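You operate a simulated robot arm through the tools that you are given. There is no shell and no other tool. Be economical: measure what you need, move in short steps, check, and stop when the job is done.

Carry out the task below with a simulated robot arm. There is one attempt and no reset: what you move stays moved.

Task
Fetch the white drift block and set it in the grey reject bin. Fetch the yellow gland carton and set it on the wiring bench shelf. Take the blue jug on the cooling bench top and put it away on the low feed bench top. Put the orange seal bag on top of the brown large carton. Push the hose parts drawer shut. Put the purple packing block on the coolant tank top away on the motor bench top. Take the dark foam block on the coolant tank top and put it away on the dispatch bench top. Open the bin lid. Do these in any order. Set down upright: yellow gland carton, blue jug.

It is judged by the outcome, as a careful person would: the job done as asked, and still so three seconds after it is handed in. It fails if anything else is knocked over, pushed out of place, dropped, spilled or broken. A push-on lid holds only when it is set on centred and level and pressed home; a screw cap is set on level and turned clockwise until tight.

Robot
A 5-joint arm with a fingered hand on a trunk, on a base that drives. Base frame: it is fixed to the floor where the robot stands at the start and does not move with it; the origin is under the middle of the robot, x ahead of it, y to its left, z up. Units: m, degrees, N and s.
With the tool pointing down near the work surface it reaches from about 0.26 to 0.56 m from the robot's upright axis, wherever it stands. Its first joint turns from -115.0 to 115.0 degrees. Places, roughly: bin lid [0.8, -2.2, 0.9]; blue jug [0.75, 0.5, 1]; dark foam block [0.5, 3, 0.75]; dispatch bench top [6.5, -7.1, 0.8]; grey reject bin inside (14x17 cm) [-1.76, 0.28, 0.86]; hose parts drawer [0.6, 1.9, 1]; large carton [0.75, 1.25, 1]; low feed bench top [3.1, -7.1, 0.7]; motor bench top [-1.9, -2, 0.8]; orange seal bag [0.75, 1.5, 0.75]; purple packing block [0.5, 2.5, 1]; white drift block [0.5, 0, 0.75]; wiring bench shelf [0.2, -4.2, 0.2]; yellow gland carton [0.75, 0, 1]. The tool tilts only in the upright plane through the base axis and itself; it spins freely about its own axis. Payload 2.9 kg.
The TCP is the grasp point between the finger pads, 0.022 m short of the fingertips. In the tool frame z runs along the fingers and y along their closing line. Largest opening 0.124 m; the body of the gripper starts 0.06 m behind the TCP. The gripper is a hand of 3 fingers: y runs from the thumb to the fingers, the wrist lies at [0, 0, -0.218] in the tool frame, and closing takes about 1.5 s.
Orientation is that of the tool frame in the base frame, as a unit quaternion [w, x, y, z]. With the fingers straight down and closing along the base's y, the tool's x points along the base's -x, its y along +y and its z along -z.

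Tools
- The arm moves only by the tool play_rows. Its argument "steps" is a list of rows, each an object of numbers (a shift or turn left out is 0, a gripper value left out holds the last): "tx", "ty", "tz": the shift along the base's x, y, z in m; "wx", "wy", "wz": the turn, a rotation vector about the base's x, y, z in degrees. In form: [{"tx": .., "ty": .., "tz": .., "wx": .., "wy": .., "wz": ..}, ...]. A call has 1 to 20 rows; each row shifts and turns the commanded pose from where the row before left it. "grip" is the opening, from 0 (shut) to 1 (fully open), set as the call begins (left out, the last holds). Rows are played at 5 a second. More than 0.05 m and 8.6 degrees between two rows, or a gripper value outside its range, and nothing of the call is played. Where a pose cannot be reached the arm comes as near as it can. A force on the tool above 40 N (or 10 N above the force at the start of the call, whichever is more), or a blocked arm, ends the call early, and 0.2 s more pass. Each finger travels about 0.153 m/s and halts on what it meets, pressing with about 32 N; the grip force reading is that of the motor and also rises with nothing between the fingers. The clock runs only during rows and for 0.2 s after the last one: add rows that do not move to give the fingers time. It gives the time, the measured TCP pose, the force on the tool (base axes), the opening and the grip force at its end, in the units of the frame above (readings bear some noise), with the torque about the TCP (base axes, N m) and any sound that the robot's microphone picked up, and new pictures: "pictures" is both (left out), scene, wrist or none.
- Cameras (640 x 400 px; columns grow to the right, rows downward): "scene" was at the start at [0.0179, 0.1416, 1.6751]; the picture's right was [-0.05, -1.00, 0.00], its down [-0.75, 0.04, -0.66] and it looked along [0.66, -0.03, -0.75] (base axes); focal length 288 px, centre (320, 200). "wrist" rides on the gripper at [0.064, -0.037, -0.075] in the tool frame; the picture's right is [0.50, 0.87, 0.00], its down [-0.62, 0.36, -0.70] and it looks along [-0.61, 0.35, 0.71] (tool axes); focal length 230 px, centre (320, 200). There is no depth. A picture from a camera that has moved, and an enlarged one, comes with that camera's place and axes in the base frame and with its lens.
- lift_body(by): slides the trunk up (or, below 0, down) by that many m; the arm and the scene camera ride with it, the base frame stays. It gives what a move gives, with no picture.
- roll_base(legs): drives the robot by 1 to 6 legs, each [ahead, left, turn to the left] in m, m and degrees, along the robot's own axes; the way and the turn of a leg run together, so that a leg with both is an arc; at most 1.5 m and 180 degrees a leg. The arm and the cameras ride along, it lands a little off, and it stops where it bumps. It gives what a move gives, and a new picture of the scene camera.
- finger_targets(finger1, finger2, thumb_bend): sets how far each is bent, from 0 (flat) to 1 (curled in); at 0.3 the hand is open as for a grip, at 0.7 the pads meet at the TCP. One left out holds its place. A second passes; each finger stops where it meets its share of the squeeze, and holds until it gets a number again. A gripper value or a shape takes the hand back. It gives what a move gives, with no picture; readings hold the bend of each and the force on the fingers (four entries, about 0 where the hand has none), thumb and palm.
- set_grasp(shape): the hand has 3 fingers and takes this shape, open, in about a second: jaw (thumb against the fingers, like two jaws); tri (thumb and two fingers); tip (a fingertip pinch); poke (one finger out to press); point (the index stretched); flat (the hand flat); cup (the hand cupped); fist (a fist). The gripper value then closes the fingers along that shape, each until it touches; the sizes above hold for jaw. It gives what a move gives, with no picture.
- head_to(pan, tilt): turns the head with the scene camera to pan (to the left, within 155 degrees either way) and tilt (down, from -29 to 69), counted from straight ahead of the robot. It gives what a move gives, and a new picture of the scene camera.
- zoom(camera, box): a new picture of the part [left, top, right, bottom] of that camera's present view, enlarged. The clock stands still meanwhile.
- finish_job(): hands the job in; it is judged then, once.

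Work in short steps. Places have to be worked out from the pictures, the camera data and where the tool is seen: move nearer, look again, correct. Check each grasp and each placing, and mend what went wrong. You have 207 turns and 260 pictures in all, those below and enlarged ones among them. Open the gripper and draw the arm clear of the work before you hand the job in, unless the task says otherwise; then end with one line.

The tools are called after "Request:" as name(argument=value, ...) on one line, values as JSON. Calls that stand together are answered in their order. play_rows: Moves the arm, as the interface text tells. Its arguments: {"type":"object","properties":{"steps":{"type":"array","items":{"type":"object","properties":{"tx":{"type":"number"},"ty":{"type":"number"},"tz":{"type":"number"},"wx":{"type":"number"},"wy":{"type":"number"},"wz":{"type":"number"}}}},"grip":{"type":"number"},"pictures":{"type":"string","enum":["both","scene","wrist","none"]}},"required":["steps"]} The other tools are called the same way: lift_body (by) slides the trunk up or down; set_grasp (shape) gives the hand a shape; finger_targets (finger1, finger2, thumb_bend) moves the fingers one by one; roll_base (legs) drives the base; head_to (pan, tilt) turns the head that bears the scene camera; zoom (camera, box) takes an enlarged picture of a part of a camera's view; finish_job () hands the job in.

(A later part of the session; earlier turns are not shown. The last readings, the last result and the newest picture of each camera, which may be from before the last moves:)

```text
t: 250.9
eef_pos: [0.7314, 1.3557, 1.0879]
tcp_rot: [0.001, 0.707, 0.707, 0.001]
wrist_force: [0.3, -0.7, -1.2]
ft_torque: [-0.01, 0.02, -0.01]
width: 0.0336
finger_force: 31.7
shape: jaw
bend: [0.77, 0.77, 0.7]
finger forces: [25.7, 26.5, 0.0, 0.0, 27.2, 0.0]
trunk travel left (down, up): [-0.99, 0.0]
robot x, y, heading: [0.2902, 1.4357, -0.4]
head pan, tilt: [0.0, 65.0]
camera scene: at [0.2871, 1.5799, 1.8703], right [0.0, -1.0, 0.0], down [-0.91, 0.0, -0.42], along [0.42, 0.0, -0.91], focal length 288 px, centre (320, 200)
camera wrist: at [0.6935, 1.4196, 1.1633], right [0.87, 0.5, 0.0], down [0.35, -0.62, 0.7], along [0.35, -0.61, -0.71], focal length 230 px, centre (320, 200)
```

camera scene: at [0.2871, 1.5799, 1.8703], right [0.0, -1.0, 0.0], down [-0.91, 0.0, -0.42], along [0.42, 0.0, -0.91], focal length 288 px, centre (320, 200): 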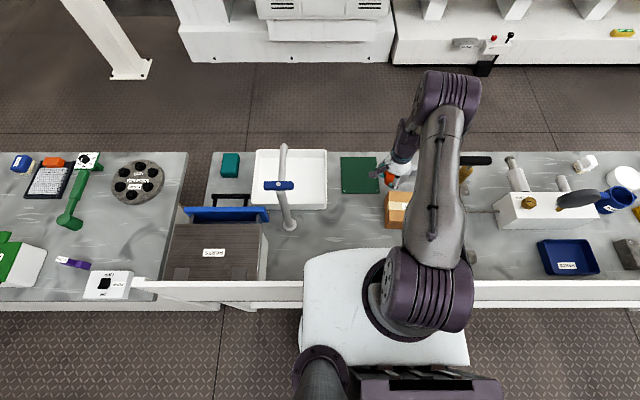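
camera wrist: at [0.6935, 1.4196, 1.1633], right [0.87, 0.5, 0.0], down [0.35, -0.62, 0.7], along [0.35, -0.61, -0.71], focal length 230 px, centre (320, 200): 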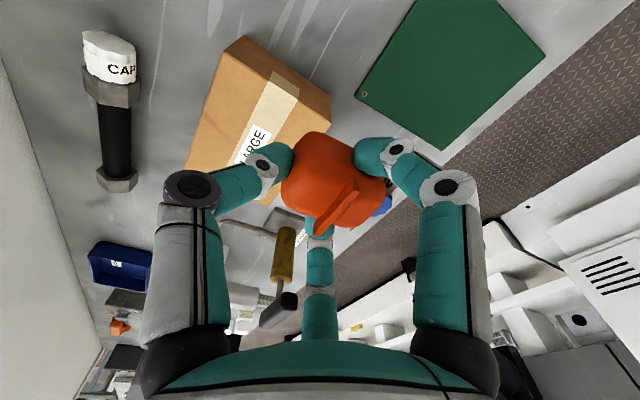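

Cross-checking views: carton top ≈z 0.925, spanning x 0.64–0.75, y 1.12–1.34. Move the bag over its centre (0.70,1.235) and lower.

Request:
play_rows(steps=[{"tx": -0.011, "ty": -0.04}, {"tx": -0.01, "ty": -0.04}, {"tx": -0.01, "ty": -0.04}, {"tz": -0.04}, {"tz": -0.03}, {"tz": -0.03}])

Request:
zoom(camera="scene", box=[360, 160, 480, 250])

```text
t: 252.3
eef_pos: [0.6987, 1.2369, 0.9852]
tcp_rot: [0.007, 0.708, 0.706, 0.002]
wrist_force: [0.5, 0.0, -0.9]
ft_torque: [0.0, 0.02, 0.0]
width: 0.0332
finger_force: 32.1
shape: jaw
bend: [0.77, 0.77, 0.7]
finger forces: [25.8, 26.7, 0.0, 0.0, 26.8, 0.0]
trunk travel left (down, up): [-0.99, 0.0]
robot x, y, heading: [0.2854, 1.4349, -0.1]
head pan, tilt: [0.0, 65.0]
camera scene: at [0.2876, 1.5799, 1.8703], right [0.0, -1.0, 0.0], down [-0.91, 0.0, -0.42], along [0.42, 0.0, -0.91], focal length 288 px, centre (320, 200)
camera wrist: at [0.66, 1.2997, 1.0595], right [0.87, 0.5, 0.01], down [0.35, -0.61, 0.71], along [0.36, -0.61, -0.7], focal length 230 px, centre (320, 200)
```

scene: 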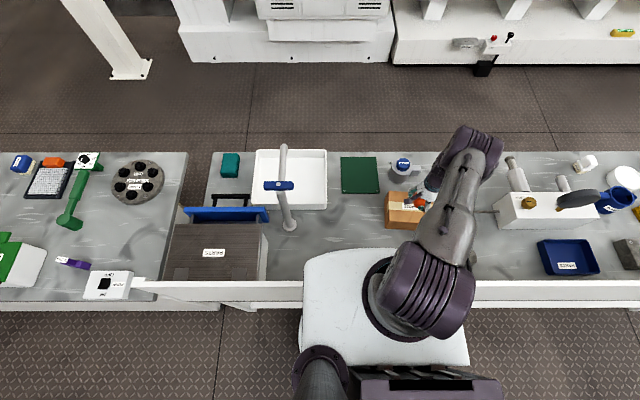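
wrist: 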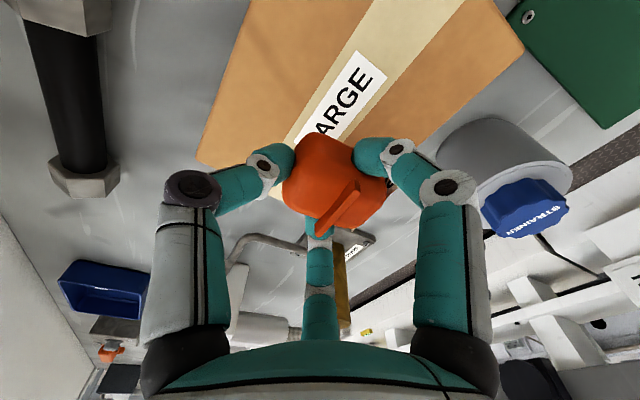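

```text
4.44 times, centred on (420, 205) of scene
camera zoom: at [0.2876, 1.5799, 1.8703], right [0.0, -1.0, 0.0], down [-0.91, 0.0, -0.42], along [0.42, 0.0, -0.91], focal length 1278 px, centre (-124, 178)
```

zoom: 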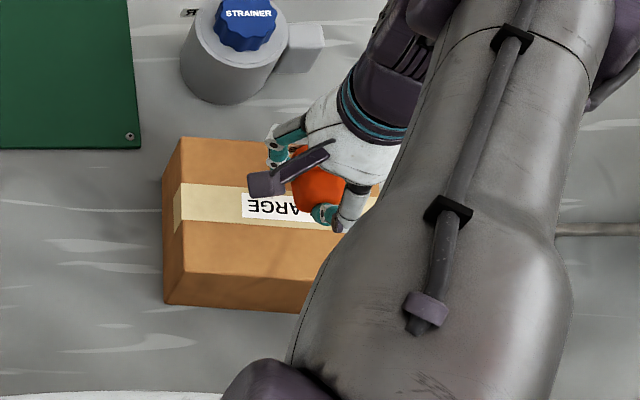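

The carton spans y≈1.175–1.34; shift +2 cm to centre, then lower to contact.

Request:
play_rows(steps=[{"ty": 0.02}, {"tz": -0.01}, {"tz": -0.008}, {"tz": -0.006}, {"tz": -0.005}, {"tz": -0.005}, {"tz": -0.005}], pictures="wrist")

```text
t: 253.6
eef_pos: [0.6969, 1.2576, 0.9604]
tcp_rot: [0.011, 0.708, 0.706, 0.004]
wrist_force: [-9.3, 1.6, 34.9]
ft_torque: [0.08, 0.0, 0.14]
width: 0.0349
finger_force: 32.2
shape: jaw
bend: [0.77, 0.77, 0.73]
finger forces: [34.6, 32.9, 0.0, 0.0, 34.7, 0.0]
trunk travel left (down, up): [-0.99, 0.0]
robot x, y, heading: [0.2908, 1.4367, 0.1]
head pan, tilt: [0.0, 65.0]
stopped in row 6: the force on the tool passed its limit at 46 N (the readings are from after the stop); the commanded pose is now the measured one
camera wrist: at [0.6587, 1.3216, 1.0348], right [0.87, 0.5, 0.01], down [0.34, -0.61, 0.71], along [0.36, -0.62, -0.7], focal length 230 px, centre (320, 200)
```

wrist: 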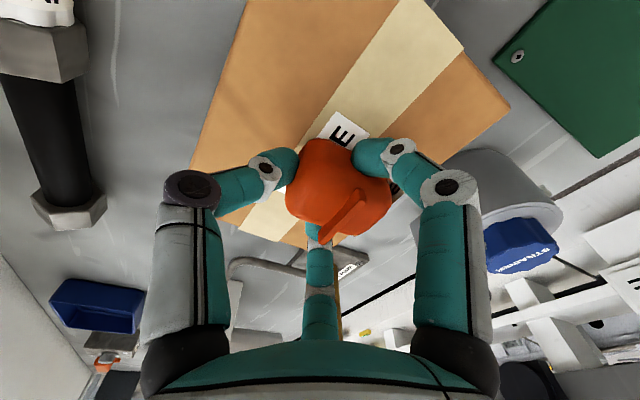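

Bag is in contact with the carton top. Ease up and release, then rise.

Request:
play_rows(steps=[{"tz": 0.003}, {}], pictures="none")

Request:
play_rows(steps=[{}, {}, {}, {}], grip=0.7, pictures="none")

Request:
play_rows(steps=[{"tz": 0.02}, {"tz": 0.04}, {"tz": 0.045}, {"tz": 0.045}, {"tz": 0.045}, {"tz": 0.045}], pictures="wrist")

```text
t: 254.2
eef_pos: [0.6979, 1.2584, 0.9617]
tcp_rot: [0.01, 0.708, 0.706, 0.004]
wrist_force: [-8.1, 0.3, 23.5]
ft_torque: [0.01, 0.07, 0.09]
width: 0.035
finger_force: 31.6
shape: jaw
bend: [0.77, 0.77, 0.73]
finger forces: [33.6, 32.8, 0.0, 0.1, 33.6, 0.0]
trunk travel left (down, up): [-0.99, 0.0]
robot x, y, heading: [0.2868, 1.4339, -0.2]
head pan, tilt: [0.0, 65.0]
```

```text
t: 255.2
eef_pos: [0.7014, 1.258, 0.9597]
tcp_rot: [0.008, 0.709, 0.705, 0.004]
wrist_force: [0.5, 0.3, -0.4]
ft_torque: [0.0, 0.02, -0.04]
width: 0.0864
finger_force: 0.1
shape: jaw
bend: [0.29, 0.29, 0.74]
finger forces: [0.0, 0.0, 0.0, 0.1, 0.0, 0.0]
trunk travel left (down, up): [-0.99, 0.0]
robot x, y, heading: [0.2899, 1.4341, -0.3]
head pan, tilt: [0.0, 65.0]
```

```text
t: 256.6
eef_pos: [0.7004, 1.2605, 1.2012]
tcp_rot: [0.008, 0.709, 0.705, 0.003]
wrist_force: [0.4, 0.5, 0.1]
ft_torque: [0.01, 0.01, 0.01]
width: 0.0865
finger_force: 0.1
shape: jaw
bend: [0.29, 0.29, 0.74]
finger forces: [0.0, 0.0, 0.0, 0.1, 0.1, 0.0]
trunk travel left (down, up): [-0.99, 0.0]
robot x, y, heading: [0.2894, 1.4413, -0.2]
head pan, tilt: [0.0, 65.0]
camera wrist: at [0.6614, 1.3226, 1.2761], right [0.87, 0.5, 0.01], down [0.34, -0.61, 0.71], along [0.36, -0.61, -0.7], focal length 230 px, centre (320, 200)
```

wrist: 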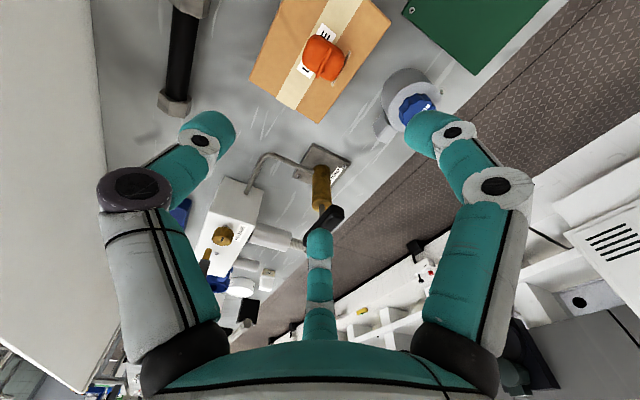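

The bag rests on the carton. Now the PARTS drawer: it opens away from me (blue front at x≈0.65, handle bar ≈x 0.73, y≈1.89). Raise the arm, back off, shift left, and return.

Request:
play_rows(steps=[{"tz": 0.045}, {"tz": 0.045}, {"tz": 0.03}], grip=0.7, pictures="none")

Request:
roll_base(legs=[[-0.35, 0, 0], [0, 0.5, 0]])

Request:
head_to(pan=0, tilt=55)

Request:
zoom(camera="scene", box=[200, 80, 480, 260])

```text
t: 257.4
eef_pos: [0.7023, 1.2561, 1.3224]
tcp_rot: [0.009, 0.708, 0.706, 0.003]
wrist_force: [-0.3, 1.0, 0.4]
ft_torque: [0.0, 0.02, -0.01]
width: 0.0866
finger_force: 0.1
shape: jaw
bend: [0.29, 0.29, 0.74]
finger forces: [0.0, 0.0, 0.1, 0.0, 0.0, 0.0]
trunk travel left (down, up): [-0.99, 0.0]
robot x, y, heading: [0.2862, 1.4379, -0.3]
head pan, tilt: [0.0, 65.0]
```

```text
t: 262.2
eef_pos: [0.3478, 1.758, 1.3235]
tcp_rot: [0.008, 0.704, 0.71, 0.003]
wrist_force: [0.2, 0.4, 0.4]
ft_torque: [0.03, 0.02, -0.03]
width: 0.0868
finger_force: 0.1
shape: jaw
bend: [0.29, 0.29, 0.74]
finger forces: [0.0, 0.1, 0.0, 0.1, 0.0, 0.0]
trunk travel left (down, up): [-0.99, 0.0]
robot x, y, heading: [-0.0713, 1.9279, 0.6]
head pan, tilt: [0.0, 65.0]
camera scene: at [-0.0702, 2.0752, 1.8704], right [0.01, -1.0, 0.0], down [-0.91, -0.01, -0.42], along [0.42, 0.01, -0.91], focal length 288 px, centre (320, 200)
```

scene: 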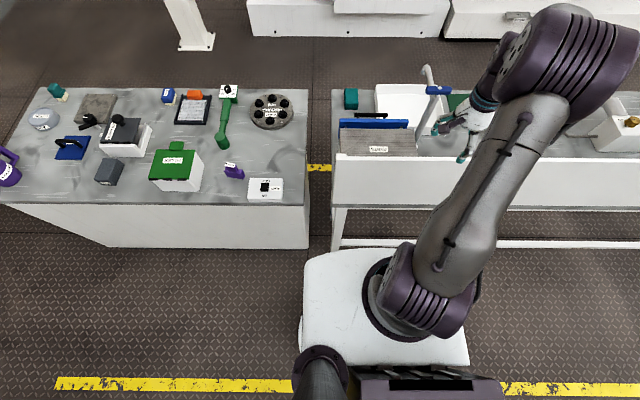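

```text
t: 262.9
eef_pos: [0.3476, 1.7597, 1.3219]
tcp_rot: [0.009, 0.704, 0.71, 0.003]
wrist_force: [0.2, 0.3, 0.0]
ft_torque: [0.0, -0.02, 0.05]
width: 0.0866
finger_force: 0.1
shape: jaw
bend: [0.29, 0.29, 0.74]
finger forces: [0.0, 0.0, 0.0, 0.0, 0.0, 0.0]
trunk travel left (down, up): [-0.99, 0.0]
robot x, y, heading: [-0.0688, 1.9304, 0.5]
head pan, tilt: [0.0, 55.0]
camera scene: at [-0.0588, 2.0773, 1.8818], right [0.01, -1.0, 0.0], down [-0.82, -0.01, -0.57], along [0.57, 0.01, -0.82], focal length 288 px, centre (320, 200)
```

scene: 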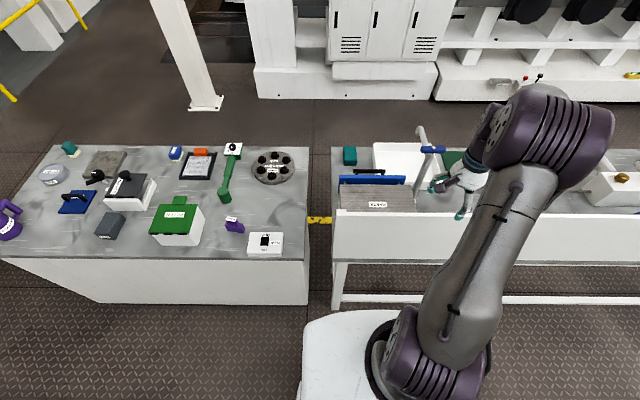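

```text
2.22 times, centred on (340, 170) of scene
camera zoom: at [-0.0588, 2.0773, 1.8818], right [0.01, -1.0, 0.0], down [-0.82, -0.01, -0.57], along [0.57, 0.01, -0.82], focal length 639 px, centre (276, 267)
```

zoom: 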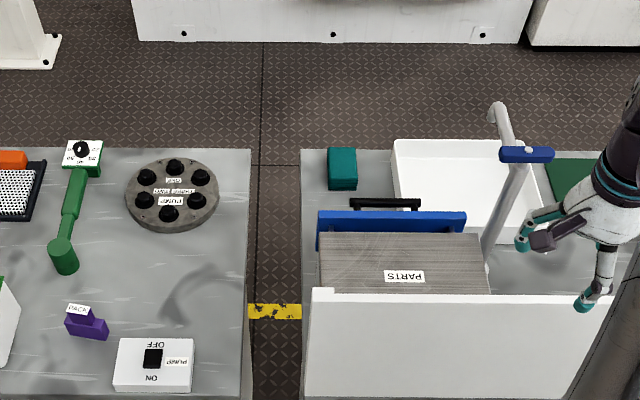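

Handle bar triangulates to (0.717,1.886,0.976); blue front x≈0.66, needing ~6 cm of closing. Bring the hand in line, drive in, then place a closed hand just beyond the bar.

Request:
play_rows(steps=[{"ty": 0.045}, {"ty": 0.045}, {"ty": 0.04}, {}, {}, {}], grip=0, pictures="none")

Request:
roll_base(legs=[[0.36, -0.03, -0.5]])

Request:
head_to(pan=0, tilt=65)

```text
t: 264.3
eef_pos: [0.3467, 1.8891, 1.3223]
tcp_rot: [0.006, 0.704, 0.71, 0.004]
wrist_force: [0.1, 0.2, 0.9]
ft_torque: [-0.05, 0.0, 0.0]
width: 0.0
finger_force: 31.1
shape: jaw
bend: [0.7, 0.7, 0.7]
finger forces: [0.0, 0.0, 0.1, 0.1, 0.0, 0.0]
trunk travel left (down, up): [-0.99, 0.0]
robot x, y, heading: [-0.0661, 1.9299, 0.6]
head pan, tilt: [0.0, 55.0]
```

```text
t: 266.1
eef_pos: [0.5771, 1.8702, 1.3206]
tcp_rot: [0.003, 0.703, 0.711, 0.002]
wrist_force: [0.3, -0.1, -0.2]
ft_torque: [-0.01, 0.01, 0.0]
width: 0.0002
finger_force: 31.7
shape: jaw
bend: [0.7, 0.7, 0.7]
finger forces: [0.0, 0.0, 0.0, 0.1, 0.1, 0.1]
trunk travel left (down, up): [-0.99, 0.0]
robot x, y, heading: [0.1507, 1.9111, 0.9]
head pan, tilt: [0.0, 55.0]
stopped in leg 1: the robot was blocked; the commanded pose is now the measured one
camera scene: at [0.1736, 2.057, 1.8817], right [0.02, -1.0, 0.0], down [-0.82, -0.01, -0.57], along [0.57, 0.01, -0.82], focal length 288 px, centre (320, 200)
```

scene: 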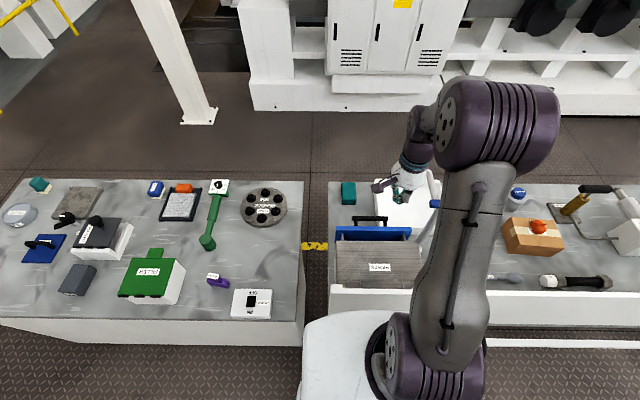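

```text
t: 266.8
eef_pos: [0.5693, 1.8711, 1.3228]
tcp_rot: [0.006, 0.702, 0.712, 0.005]
wrist_force: [-0.5, 0.5, -0.1]
ft_torque: [0.04, -0.01, 0.02]
width: 0.0
finger_force: 31.6
shape: jaw
bend: [0.7, 0.7, 0.7]
finger forces: [0.0, 0.0, 0.0, 0.0, 0.1, 0.0]
trunk travel left (down, up): [-0.99, 0.0]
robot x, y, heading: [0.1525, 1.9102, 0.9]
head pan, tilt: [0.0, 65.0]
camera scene: at [0.1513, 2.0567, 1.8703], right [0.02, -1.0, 0.0], down [-0.91, -0.01, -0.42], along [0.42, 0.01, -0.91], focal length 288 px, centre (320, 200)
```

scene: 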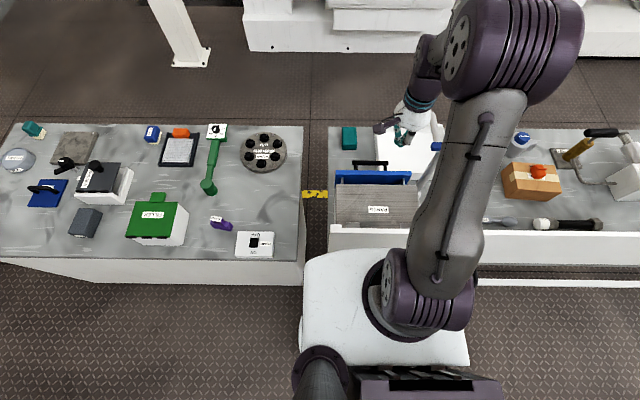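

Blocked by the tank cabinet corner on the left. Back off slightly, shift right, and advance again.

Request:
roll_base(legs=[[-0.04, 0, -0.9], [0, -0.15, 0], [0.17, 0, 0]])

```text
t: 269.6
eef_pos: [0.6639, 1.7197, 1.3216]
tcp_rot: [0.005, 0.702, 0.712, 0.003]
wrist_force: [1.0, 0.3, 0.4]
ft_torque: [-0.01, 0.05, -0.02]
width: 0.0
finger_force: 32.0
shape: jaw
bend: [0.7, 0.7, 0.7]
finger forces: [0.0, 0.0, 0.0, 0.0, 0.0, 0.0]
trunk travel left (down, up): [-0.99, 0.0]
robot x, y, heading: [0.2386, 1.7595, 1.0]
head pan, tilt: [0.0, 65.0]
stopped in leg 3: the robot was blocked; the commanded pose is now the measured one
camera scene: at [0.2483, 1.9072, 1.8701], right [0.02, -1.0, 0.0], down [-0.91, -0.01, -0.42], along [0.42, 0.01, -0.91], focal length 288 px, centre (320, 200)
```

scene: 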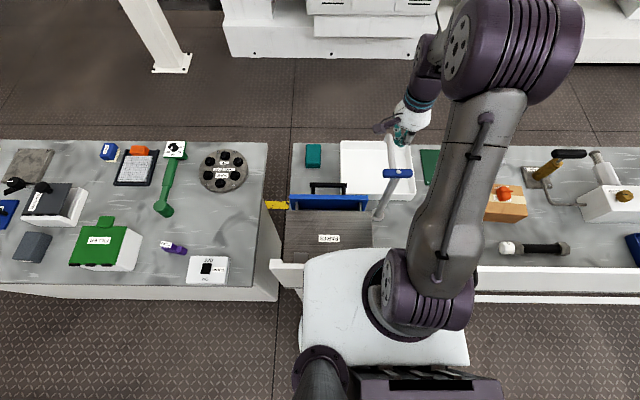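

Bench leg blocks here. Shift right 12 cm more and advance.

Request:
roll_base(legs=[[-0.03, 0, -1.0], [0, -0.11, 0], [0.13, 0, 0]])

```text
t: 272.1
eef_pos: [0.7588, 1.5998, 1.3232]
tcp_rot: [0.006, 0.708, 0.706, 0.005]
wrist_force: [0.4, -0.2, -0.4]
ft_torque: [-0.02, -0.03, 0.04]
width: 0.0002
finger_force: 32.5
shape: jaw
bend: [0.7, 0.7, 0.7]
finger forces: [0.0, 0.0, 0.1, 0.0, 0.1, 0.1]
trunk travel left (down, up): [-0.99, 0.0]
robot x, y, heading: [0.3468, 1.6516, 0.1]
head pan, tilt: [0.0, 65.0]
camera scene: at [0.3425, 1.793, 1.8703], right [0.0, -1.0, 0.0], down [-0.91, 0.0, -0.42], along [0.42, 0.0, -0.91], focal length 288 px, centre (320, 200)
```

scene: 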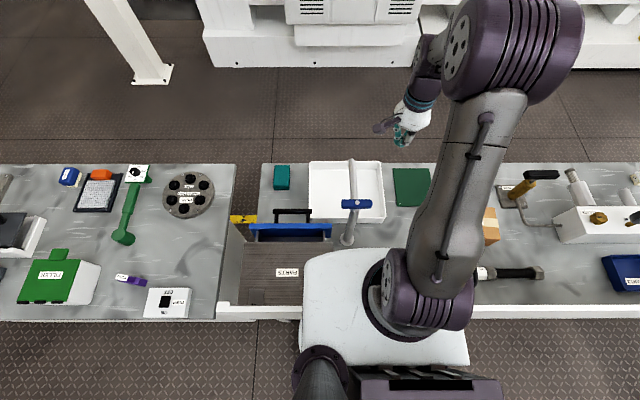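

Robot at (0.347,1.652); drawer handle within reach. Swing the closed hand over to (0.785,1.886) at height, then lower behind the bar.

Request:
play_rows(steps=[{"tx": 0.005, "ty": 0.045}, {"tx": 0.005, "ty": 0.045}, {"tx": 0.005, "ty": 0.045}, {"tx": 0.005, "ty": 0.045}, {"tx": 0.005, "ty": 0.045}, {"tx": 0.003, "ty": 0.045}, {"ty": 0.016}, {"tz": -0.045}, {"tz": -0.045}, {"tz": -0.045}, {"tz": -0.045}])

Request:
zoom(camera="scene", box=[210, 130, 410, 270])

```text
t: 274.6
eef_pos: [0.7888, 1.8868, 1.141]
tcp_rot: [0.002, 0.708, 0.706, 0.007]
wrist_force: [0.0, -0.2, -0.4]
ft_torque: [0.04, -0.01, -0.04]
width: 0.0
finger_force: 32.2
shape: jaw
bend: [0.7, 0.7, 0.7]
finger forces: [0.1, 0.0, 0.1, 0.0, 0.1, 0.0]
trunk travel left (down, up): [-0.99, 0.0]
robot x, y, heading: [0.3429, 1.6474, -0.2]
head pan, tilt: [0.0, 65.0]
camera scene: at [0.3463, 1.7944, 1.8702], right [0.0, -1.0, 0.0], down [-0.91, 0.0, -0.42], along [0.42, 0.0, -0.91], focal length 288 px, centre (320, 200)
camera wrist: at [0.7512, 1.9482, 1.217], right [0.87, 0.5, 0.01], down [0.35, -0.62, 0.7], along [0.36, -0.6, -0.71], focal length 230 px, centre (320, 200)
```

scene: 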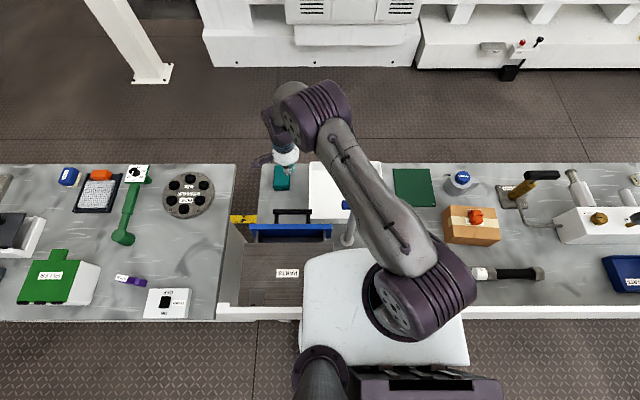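
wrist: 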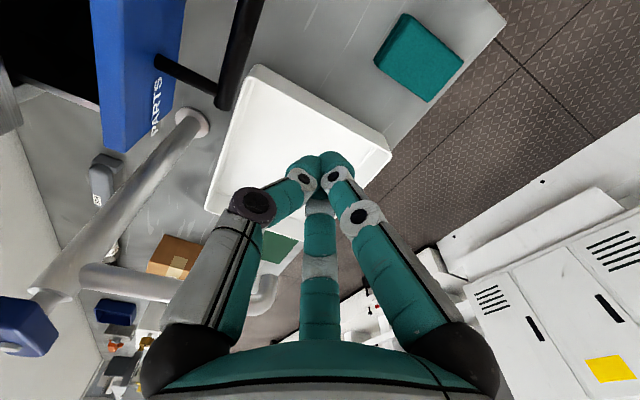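

```text
2.86 times, centred on (310, 200) of scene
camera zoom: at [0.3463, 1.7944, 1.8702], right [0.0, -1.0, 0.0], down [-0.91, 0.0, -0.42], along [0.42, 0.0, -0.91], focal length 822 px, centre (349, 200)
```

zoom: 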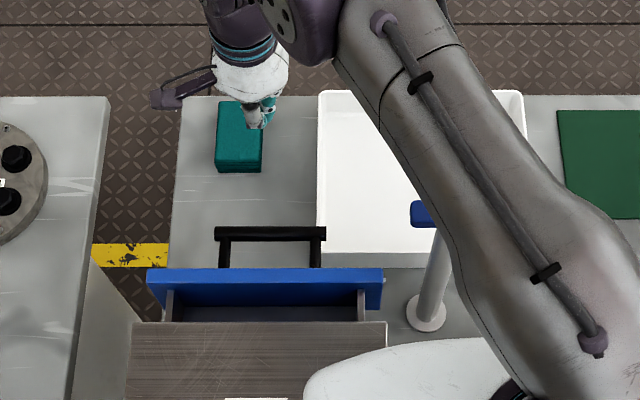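

Bar confirmed at (0.715,1.887). Descend behind it, then pull toward me.

Request:
play_rows(steps=[{"tz": -0.045}, {"tz": -0.045}, {"tz": -0.045}, {"tz": -0.038}], pictures="wrist")

Request:
zoom(camera="scene", box=[210, 130, 410, 270])

```text
t: 275.6
eef_pos: [0.7869, 1.8855, 0.9688]
tcp_rot: [0.001, 0.709, 0.706, 0.005]
wrist_force: [-0.3, 0.1, -0.9]
ft_torque: [0.02, -0.03, 0.02]
width: 0.0001
finger_force: 31.6
shape: jaw
bend: [0.7, 0.7, 0.7]
finger forces: [0.0, 0.0, 0.0, 0.1, 0.1, 0.0]
trunk travel left (down, up): [-0.99, 0.0]
robot x, y, heading: [0.343, 1.6493, -0.2]
head pan, tilt: [0.0, 65.0]
camera wrist: at [0.7495, 1.9483, 1.0438], right [0.87, 0.5, 0.01], down [0.35, -0.62, 0.7], along [0.35, -0.6, -0.71], focal length 230 px, centre (320, 200)
```

wrist: 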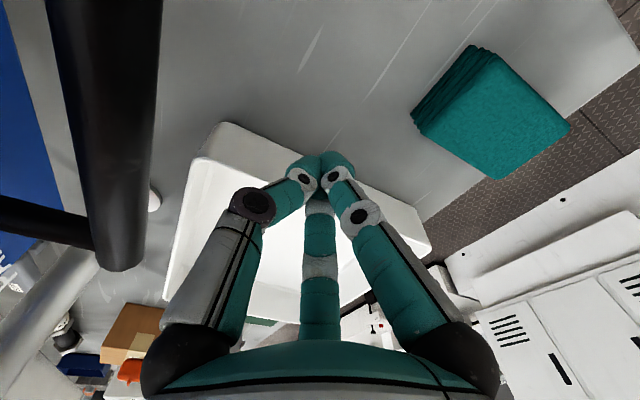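

```text
2.86 times, centred on (310, 200) of scene
camera zoom: at [0.3451, 1.7938, 1.8703], right [0.0, -1.0, 0.0], down [-0.91, 0.0, -0.42], along [0.42, 0.0, -0.91], focal length 822 px, centre (349, 200)
```

zoom: 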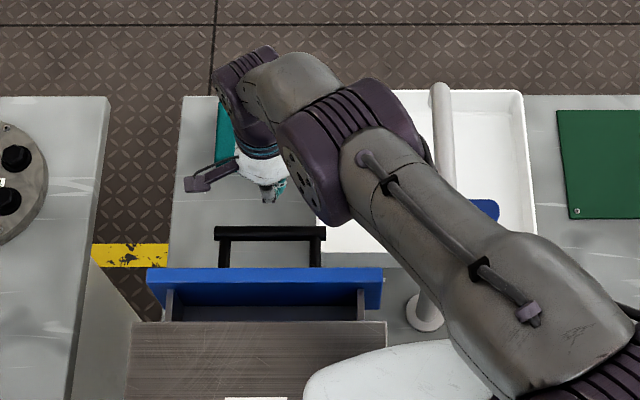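

Hand is behind the bar. Pull toward -x in 1 cm rows.

Request:
play_rows(steps=[{"tx": -0.01}, {"tx": -0.01}, {"tx": -0.01}, {"tx": -0.01}, {"tx": -0.01}, {"tx": -0.01}, {"tx": -0.01}, {"tx": -0.01}, {"tx": -0.01}, {"tx": -0.01}], pictures="wrist")

Request:
zoom(camera="scene", box=[210, 130, 410, 270])

```text
t: 277.8
eef_pos: [0.6903, 1.8859, 0.9703]
tcp_rot: [0.0, 0.709, 0.705, 0.008]
wrist_force: [13.7, -0.4, 20.4]
ft_torque: [0.02, 0.91, 0.02]
width: 0.0
finger_force: 32.0
shape: jaw
bend: [0.7, 0.7, 0.7]
finger forces: [0.1, 0.0, 0.0, 0.1, 23.7, 0.0]
trunk travel left (down, up): [-0.99, 0.0]
robot x, y, heading: [0.3451, 1.6488, -0.3]
head pan, tilt: [0.0, 65.0]
camera wrist: at [0.6526, 1.9472, 1.0452], right [0.87, 0.5, 0.01], down [0.35, -0.63, 0.7], along [0.35, -0.6, -0.72], focal length 230 px, centre (320, 200)
```

wrist: 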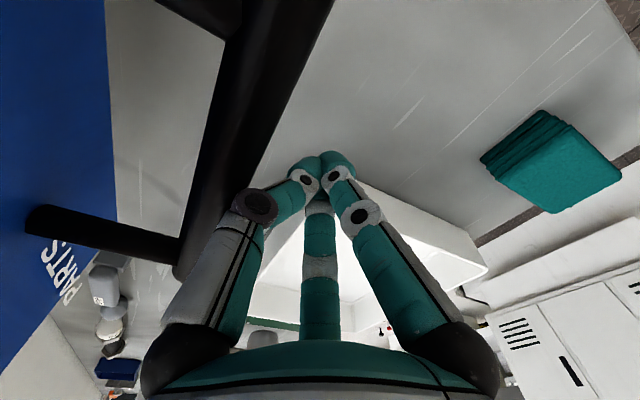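

```text
2.86 times, centred on (310, 200) of scene
camera zoom: at [0.3489, 1.7919, 1.8707], right [0.0, -1.0, 0.0], down [-0.91, 0.0, -0.42], along [0.42, 0.0, -0.91], focal length 822 px, centre (349, 200)
```

zoom: 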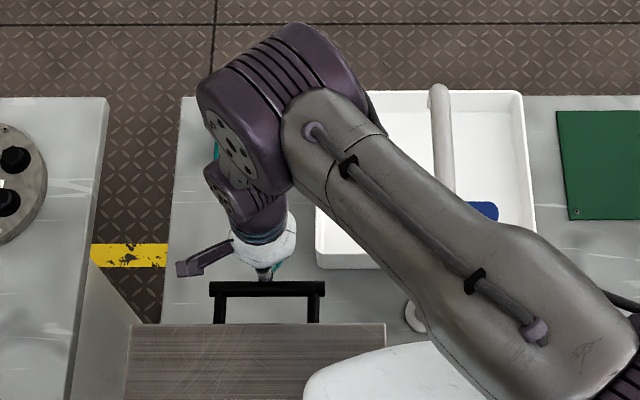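

The blue front is now hidden against the cabinet. Press a little more to make sure it's home.

Request:
play_rows(steps=[{"tx": -0.008}, {"tx": -0.008}, {"tx": -0.008}, {"tx": -0.008}], pictures="wrist")

Request:
zoom(camera="scene", box=[210, 130, 410, 270])

```text
t: 278.2
eef_pos: [0.6892, 1.8866, 0.9714]
tcp_rot: [0.0, 0.71, 0.704, 0.013]
wrist_force: [18.6, -3.9, 11.4]
ft_torque: [0.09, 0.69, 0.1]
width: 0.0
finger_force: 31.9
shape: jaw
bend: [0.7, 0.7, 0.7]
finger forces: [0.0, 0.1, 0.0, 0.1, 21.2, 0.0]
trunk travel left (down, up): [-0.99, 0.0]
robot x, y, heading: [0.3443, 1.6515, -0.4]
head pan, tilt: [0.0, 65.0]
stopped in row 2: the force on the tool passed its limit at 43 N (the readings are from after the stop); the commanded pose is now the measured one
camera wrist: at [0.65, 1.9481, 1.0467], right [0.87, 0.49, 0.03], down [0.34, -0.63, 0.7], along [0.36, -0.6, -0.72], focal length 230 px, centre (320, 200)
```

wrist: 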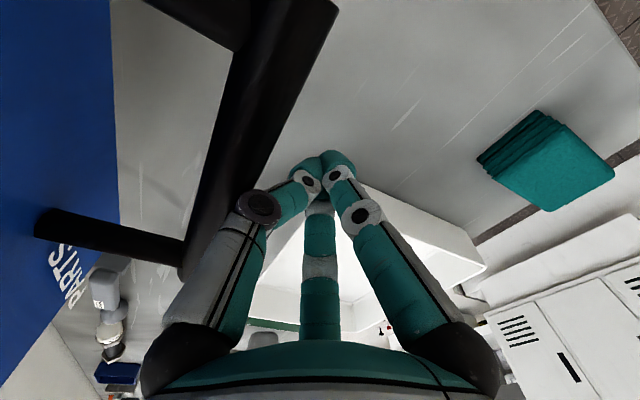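

```text
2.86 times, centred on (310, 200) of scene
camera zoom: at [0.3486, 1.7917, 1.8702], right [0.0, -1.0, 0.0], down [-0.91, 0.0, -0.42], along [0.42, 0.0, -0.91], focal length 822 px, centre (349, 200)
```

zoom: 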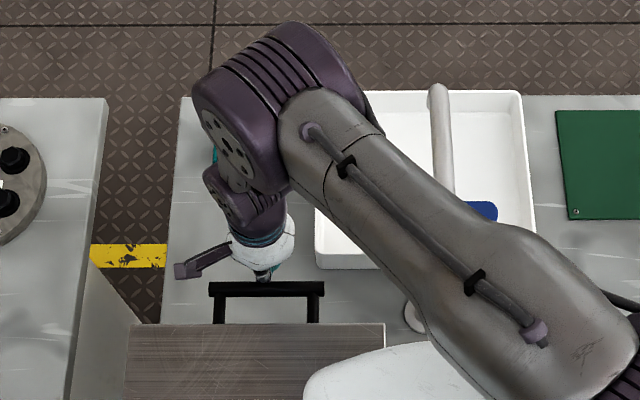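

Drawer is firm against its stop and the cabinet hasn't moved. Ease forward, rise, and swing back.

Request:
play_rows(steps=[{"tx": 0.02}, {"tx": 0.03}, {"tz": 0.045}, {"tz": 0.045}, {"tz": 0.045}, {"tz": 0.045}, {"tz": 0.045}, {"tz": 0.045}, {"tz": 0.045}, {"tz": 0.035}, {"ty": -0.045}, {"ty": -0.045}, {"ty": -0.045}, {"ty": -0.045}, {"ty": -0.045}], pictures="none")

Request:
zoom(camera="scene", box=[210, 130, 410, 270])

```text
t: 281.4
eef_pos: [0.7345, 1.66, 1.3205]
tcp_rot: [0.005, 0.709, 0.705, 0.006]
wrist_force: [-0.1, 0.6, -0.7]
ft_torque: [-0.01, 0.0, 0.03]
width: 0.0002
finger_force: 32.1
shape: jaw
bend: [0.7, 0.7, 0.7]
finger forces: [0.1, 0.1, 0.0, 0.0, 0.1, 0.0]
trunk travel left (down, up): [-0.99, 0.0]
robot x, y, heading: [0.3464, 1.6483, -0.3]
head pan, tilt: [0.0, 65.0]
```

```text
2.86 times, centred on (310, 200) of scene
camera zoom: at [0.3454, 1.7913, 1.8704], right [0.0, -1.0, 0.0], down [-0.91, 0.0, -0.42], along [0.42, 0.0, -0.91], focal length 822 px, centre (349, 200)
```

zoom: 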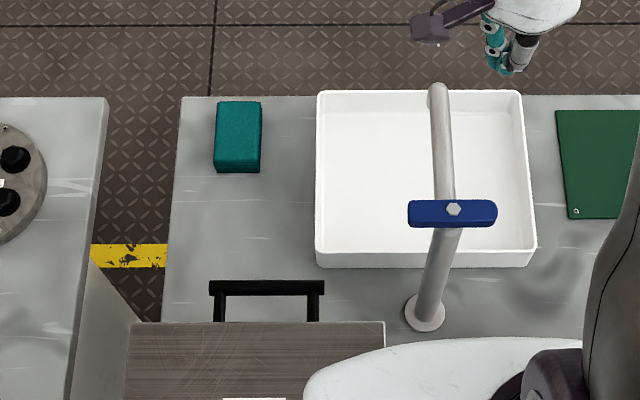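

Drawer shut. Next the purple PACK block at ≈(0.51,2.43) on the tank top. Back off and shift left.

Request:
roll_base(legs=[[-0.45, 0, 0.3], [0, 0.78, 0], [0.15, 0, 0]])

Request:
play_rows(steps=[{"wz": 8.5}, {"wz": 8.5}, {"wz": 8.5}, {"wz": 8.5}, {"wz": 8.5}, {"wz": 8.5}, {"wz": 8.5}, {"wz": 8.5}, {"wz": 8.5}, {"wz": 8.5}, {"wz": 5}], grip=1)

```text
t: 289.0
eef_pos: [0.4331, 2.4656, 1.3213]
tcp_rot: [0.006, 0.707, 0.707, 0.008]
wrist_force: [-0.8, 0.6, -0.4]
ft_torque: [0.02, -0.02, 0.02]
width: 0.0
finger_force: 32.2
shape: jaw
bend: [0.7, 0.7, 0.7]
finger forces: [0.0, 0.1, 0.0, 0.0, 0.0, 0.0]
trunk travel left (down, up): [-0.99, 0.0]
robot x, y, heading: [0.0459, 2.4486, 0.2]
head pan, tilt: [0.0, 65.0]
camera scene: at [0.0405, 2.5933, 1.8703], right [0.01, -1.0, 0.0], down [-0.91, -0.01, -0.42], along [0.42, 0.0, -0.91], focal length 288 px, centre (320, 200)
```

scene: 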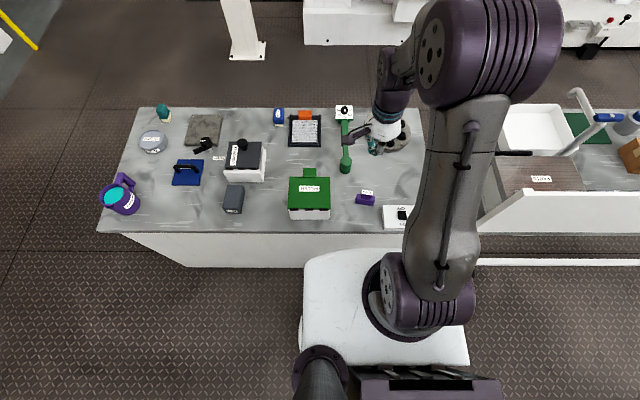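

```text
t: 291.4
eef_pos: [0.4329, 2.4673, 1.3206]
tcp_rot: [0.0, -0.002, 1.0, 0.0]
wrist_force: [-0.2, 0.2, 0.5]
ft_torque: [0.01, 0.01, 0.0]
width: 0.124
finger_force: 0.1
shape: jaw
bend: [0.3, 0.3, 0.3]
finger forces: [0.0, 0.0, 0.0, 0.0, 0.1, 0.1]
trunk travel left (down, up): [-0.99, 0.0]
robot x, y, heading: [0.0464, 2.448, 0.1]
head pan, tilt: [0.0, 65.0]
camera scene: at [0.0442, 2.5934, 1.8702], right [0.01, -1.0, 0.0], down [-0.91, -0.01, -0.42], along [0.42, 0.0, -0.91], focal length 288 px, centre (320, 200)
camera wrist: at [0.3705, 2.4273, 1.3956], right [-0.5, 0.86, 0.0], down [0.62, 0.36, 0.7], along [0.61, 0.35, -0.71], focal length 230 px, centre (320, 200)
```

scene: 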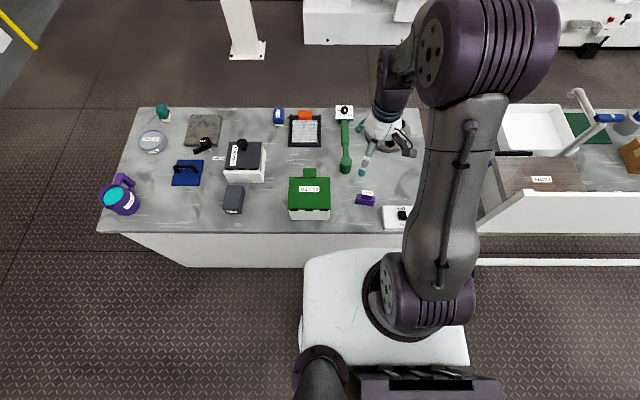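
wrist: 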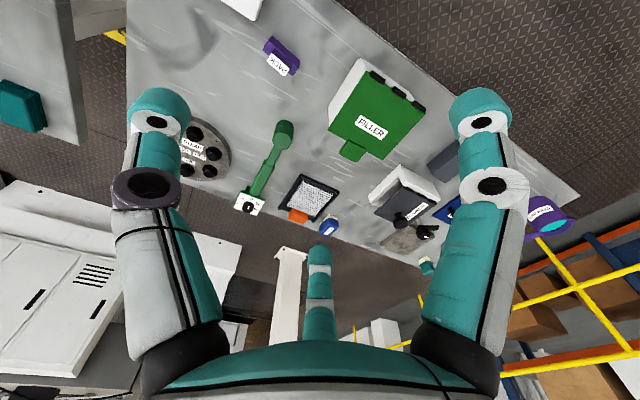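

Purple block ≈(0.511,2.419), top ≈0.88. Move above and lower to ≈1.0.

Request:
play_rows(steps=[{"tx": 0.04, "ty": -0.025}, {"tx": 0.037, "ty": -0.022}, {"tz": -0.045}, {"tz": -0.045}, {"tz": -0.045}, {"tz": -0.045}, {"tz": -0.045}, {"tz": -0.045}, {"tz": -0.05}], pictures="wrist")

Request:
zoom(camera="wrist", box=[220, 20, 420, 145])

```text
t: 293.4
eef_pos: [0.5092, 2.4193, 0.9997]
tcp_rot: [-0.001, 0.001, 1.0, 0.0]
wrist_force: [0.4, 0.1, -0.7]
ft_torque: [-0.01, 0.0, -0.05]
width: 0.1242
finger_force: 0.1
shape: jaw
bend: [0.3, 0.3, 0.3]
finger forces: [0.0, 0.1, 0.0, 0.0, 0.0, 0.0]
trunk travel left (down, up): [-0.99, 0.0]
robot x, y, heading: [0.044, 2.4456, 0.5]
head pan, tilt: [0.0, 65.0]
camera wrist: at [0.4456, 2.3799, 1.0753], right [-0.5, 0.86, 0.0], down [0.62, 0.36, 0.7], along [0.61, 0.35, -0.71], focal length 230 px, centre (320, 200)
```

wrist: 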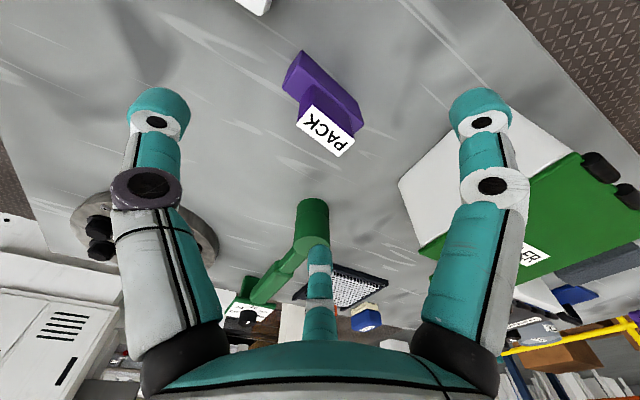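

```text
3.20 times, centred on (320, 82) of wrist
camera zoom: at [0.4456, 2.3799, 1.0753], right [-0.5, 0.86, 0.0], down [0.62, 0.36, 0.7], along [0.61, 0.35, -0.71], focal length 736 px, centre (320, 576)
```

zoom: 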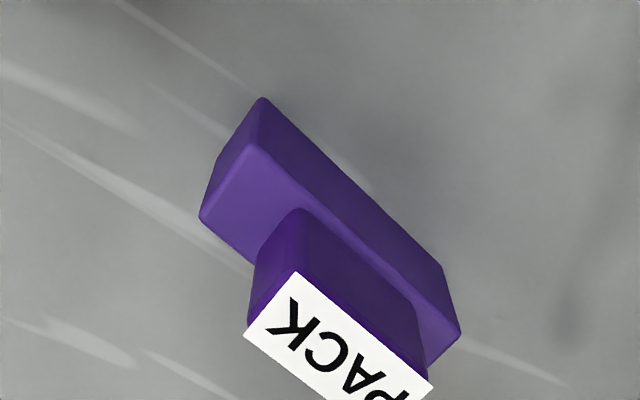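

Aligned. Lower via the trunk 8 cm (keeps the reach), then 3.5 cm with the arm, and close.

Request:
lift_body(by=-0.08)

Request:
play_rows(steps=[{"tz": -0.015}, {"tz": -0.012}, {"tz": -0.006}], pictures="wrist")

```text
t: 294.5
eef_pos: [0.5095, 2.4196, 0.9214]
tcp_rot: [-0.001, 0.0, 1.0, 0.0]
wrist_force: [0.4, 0.4, 1.4]
ft_torque: [-0.04, -0.01, -0.01]
width: 0.1238
finger_force: 0.0
shape: jaw
bend: [0.3, 0.3, 0.3]
finger forces: [0.0, 0.1, 0.1, 0.0, 0.0, 0.1]
trunk travel left (down, up): [-0.91, 0.08]
robot x, y, heading: [0.042, 2.4462, 0.4]
head pan, tilt: [0.0, 65.0]
```

```text
t: 295.3
eef_pos: [0.5102, 2.4194, 0.8882]
tcp_rot: [-0.001, -0.001, 1.0, 0.0]
wrist_force: [0.5, -0.3, 0.3]
ft_torque: [-0.02, -0.01, 0.0]
width: 0.1236
finger_force: 0.0
shape: jaw
bend: [0.3, 0.3, 0.3]
finger forces: [0.0, 0.0, 0.0, 0.0, 0.0, 0.0]
trunk travel left (down, up): [-0.91, 0.08]
robot x, y, heading: [0.0438, 2.4481, 0.4]
head pan, tilt: [0.0, 65.0]
camera wrist: at [0.4457, 2.3801, 0.9629], right [-0.5, 0.86, 0.0], down [0.62, 0.36, 0.7], along [0.61, 0.35, -0.71], focal length 230 px, centre (320, 200)
```

wrist: 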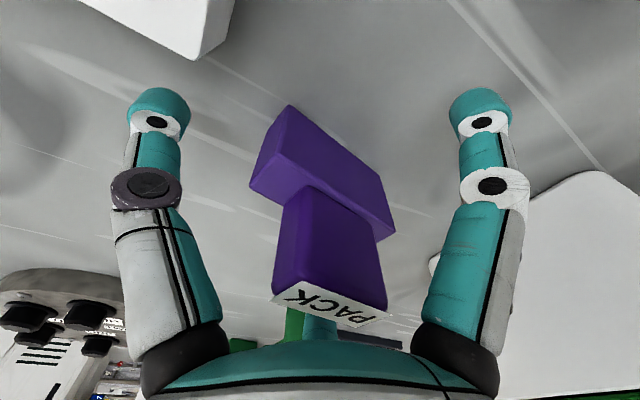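

Block is centred between the fingers; its neck is below the palm. Close.

Request:
play_rows(steps=[{}, {}, {}, {}, {}, {}, {}, {}], grip=0, pictures="wrist")

Request:
play_rows(steps=[{"tz": 0.02}, {"tz": 0.03}, {"tz": 0.045}, {"tz": 0.045}, {"tz": 0.045}], pictures="wrist")

```text
t: 297.1
eef_pos: [0.5097, 2.4189, 0.8876]
tcp_rot: [-0.001, 0.0, 1.0, 0.001]
wrist_force: [-0.9, 0.0, 0.6]
ft_torque: [0.01, 0.01, 0.02]
width: 0.0345
finger_force: 31.9
shape: jaw
bend: [0.75, 0.75, 0.7]
finger forces: [30.4, 24.5, 0.0, 0.0, 26.9, 0.0]
trunk travel left (down, up): [-0.91, 0.08]
robot x, y, heading: [0.0457, 2.4457, 0.1]
head pan, tilt: [0.0, 65.0]
camera wrist: at [0.4459, 2.3801, 0.9629], right [-0.5, 0.86, 0.0], down [0.62, 0.36, 0.7], along [0.6, 0.35, -0.71], focal length 230 px, centre (320, 200)
```

wrist: 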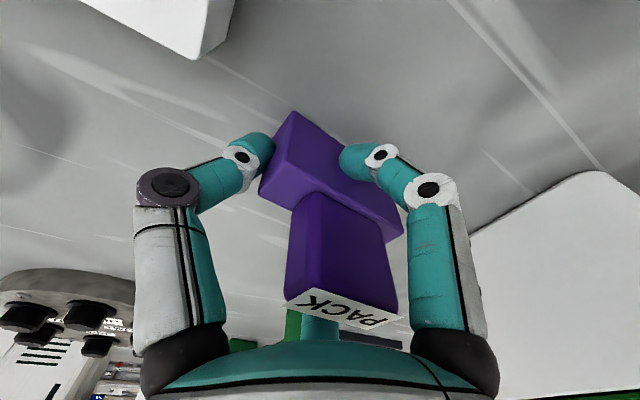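

```text
t: 298.3
eef_pos: [0.5095, 2.4197, 1.0754]
tcp_rot: [-0.002, -0.002, 1.0, 0.0]
wrist_force: [0.6, -0.2, -2.1]
ft_torque: [0.02, -0.04, 0.01]
width: 0.0341
finger_force: 32.3
shape: jaw
bend: [0.75, 0.75, 0.7]
finger forces: [30.2, 24.8, 0.1, 0.1, 26.4, 0.0]
trunk travel left (down, up): [-0.91, 0.08]
robot x, y, heading: [0.0424, 2.4489, 0.3]
head pan, tilt: [0.0, 65.0]
camera wrist: at [0.4457, 2.3816, 1.1501], right [-0.5, 0.86, 0.0], down [0.62, 0.36, 0.7], along [0.6, 0.35, -0.71], focal length 230 px, centre (320, 200)
```

wrist: 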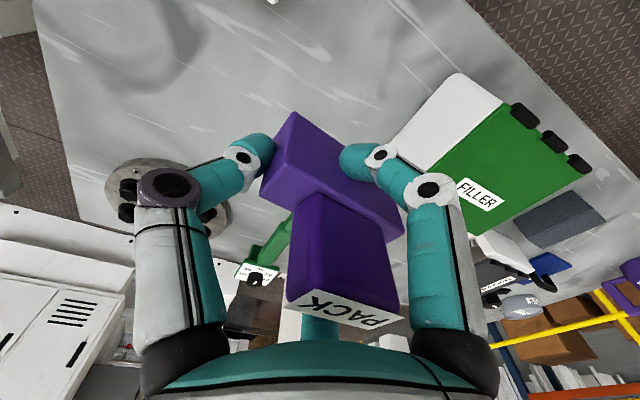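

Purple block held. Raise, back off, turn around, and drive to the motor bench at (-1.9,-2).

Request:
play_rows(steps=[{"tz": 0.045, "tx": -0.02}, {"tz": 0.045, "tx": -0.02}, {"tz": 0.045, "tx": -0.02}, {"tz": 0.045, "tx": -0.02}], pictures="none")

Request:
roll_base(legs=[[-0.45, 0, 0], [0, 0, 180], [0, 1.5, 0], [0, 1.5, 0], [0, 1.35, 0]])

Request:
head_to(pan=0, tilt=40)

```text
t: 299.3
eef_pos: [0.4248, 2.4195, 1.2563]
tcp_rot: [0.0, -0.001, 1.0, 0.0]
wrist_force: [-1.0, 0.0, -2.3]
ft_torque: [-0.01, -0.05, 0.01]
width: 0.0338
finger_force: 31.8
shape: jaw
bend: [0.75, 0.75, 0.7]
finger forces: [30.2, 24.8, 0.0, 0.1, 26.0, 0.0]
trunk travel left (down, up): [-0.91, 0.08]
robot x, y, heading: [0.0436, 2.4487, 0.3]
head pan, tilt: [0.0, 65.0]
```

```text
t: 329.6
eef_pos: [-1.062, -1.8333, 1.2555]
tcp_rot: [0.0, 0.999, -0.033, 0.001]
wrist_force: [-0.9, 0.2, -2.0]
ft_torque: [0.08, -0.03, -0.02]
width: 0.0336
finger_force: 32.4
shape: jaw
bend: [0.75, 0.75, 0.69]
finger forces: [29.0, 24.5, 0.0, 0.1, 26.1, 0.0]
trunk travel left (down, up): [-0.91, 0.08]
robot x, y, heading: [-0.6805, -1.8892, 176.7]
head pan, tilt: [0.0, 65.0]
camera scene: at [-0.692, -2.033, 1.7903], right [0.06, 1.0, 0.0], down [0.9, -0.06, -0.42], along [-0.42, 0.03, -0.91], focal length 288 px, centre (320, 200)
```

scene: 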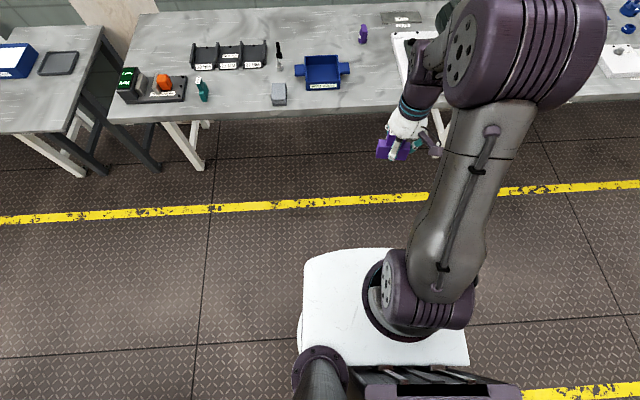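

```text
t: 330.5
eef_pos: [-1.0609, -1.8346, 1.2546]
tcp_rot: [0.0, 0.999, -0.033, 0.0]
wrist_force: [-0.4, -0.7, -2.1]
ft_torque: [0.01, 0.01, -0.01]
width: 0.0337
finger_force: 32.3
shape: jaw
bend: [0.75, 0.75, 0.69]
finger forces: [28.9, 24.5, 0.0, 0.0, 26.0, 0.0]
trunk travel left (down, up): [-0.91, 0.08]
robot x, y, heading: [-0.6852, -1.8901, 176.6]
head pan, tilt: [0.0, 40.0]
camera scene: at [-0.7162, -2.0317, 1.8225], right [0.06, 1.0, 0.0], down [0.64, -0.04, -0.77], along [-0.76, 0.05, -0.64], focal length 288 px, centre (320, 200)
```

scene: 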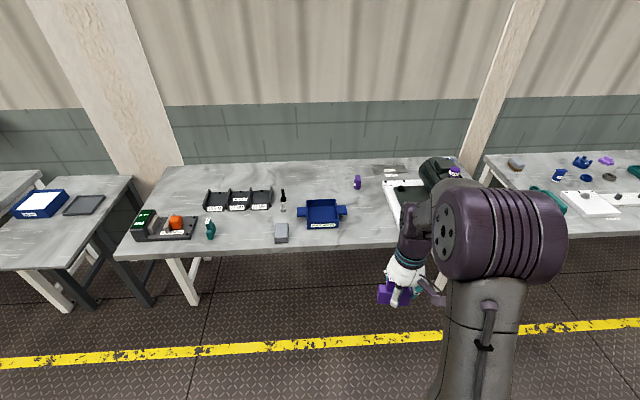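

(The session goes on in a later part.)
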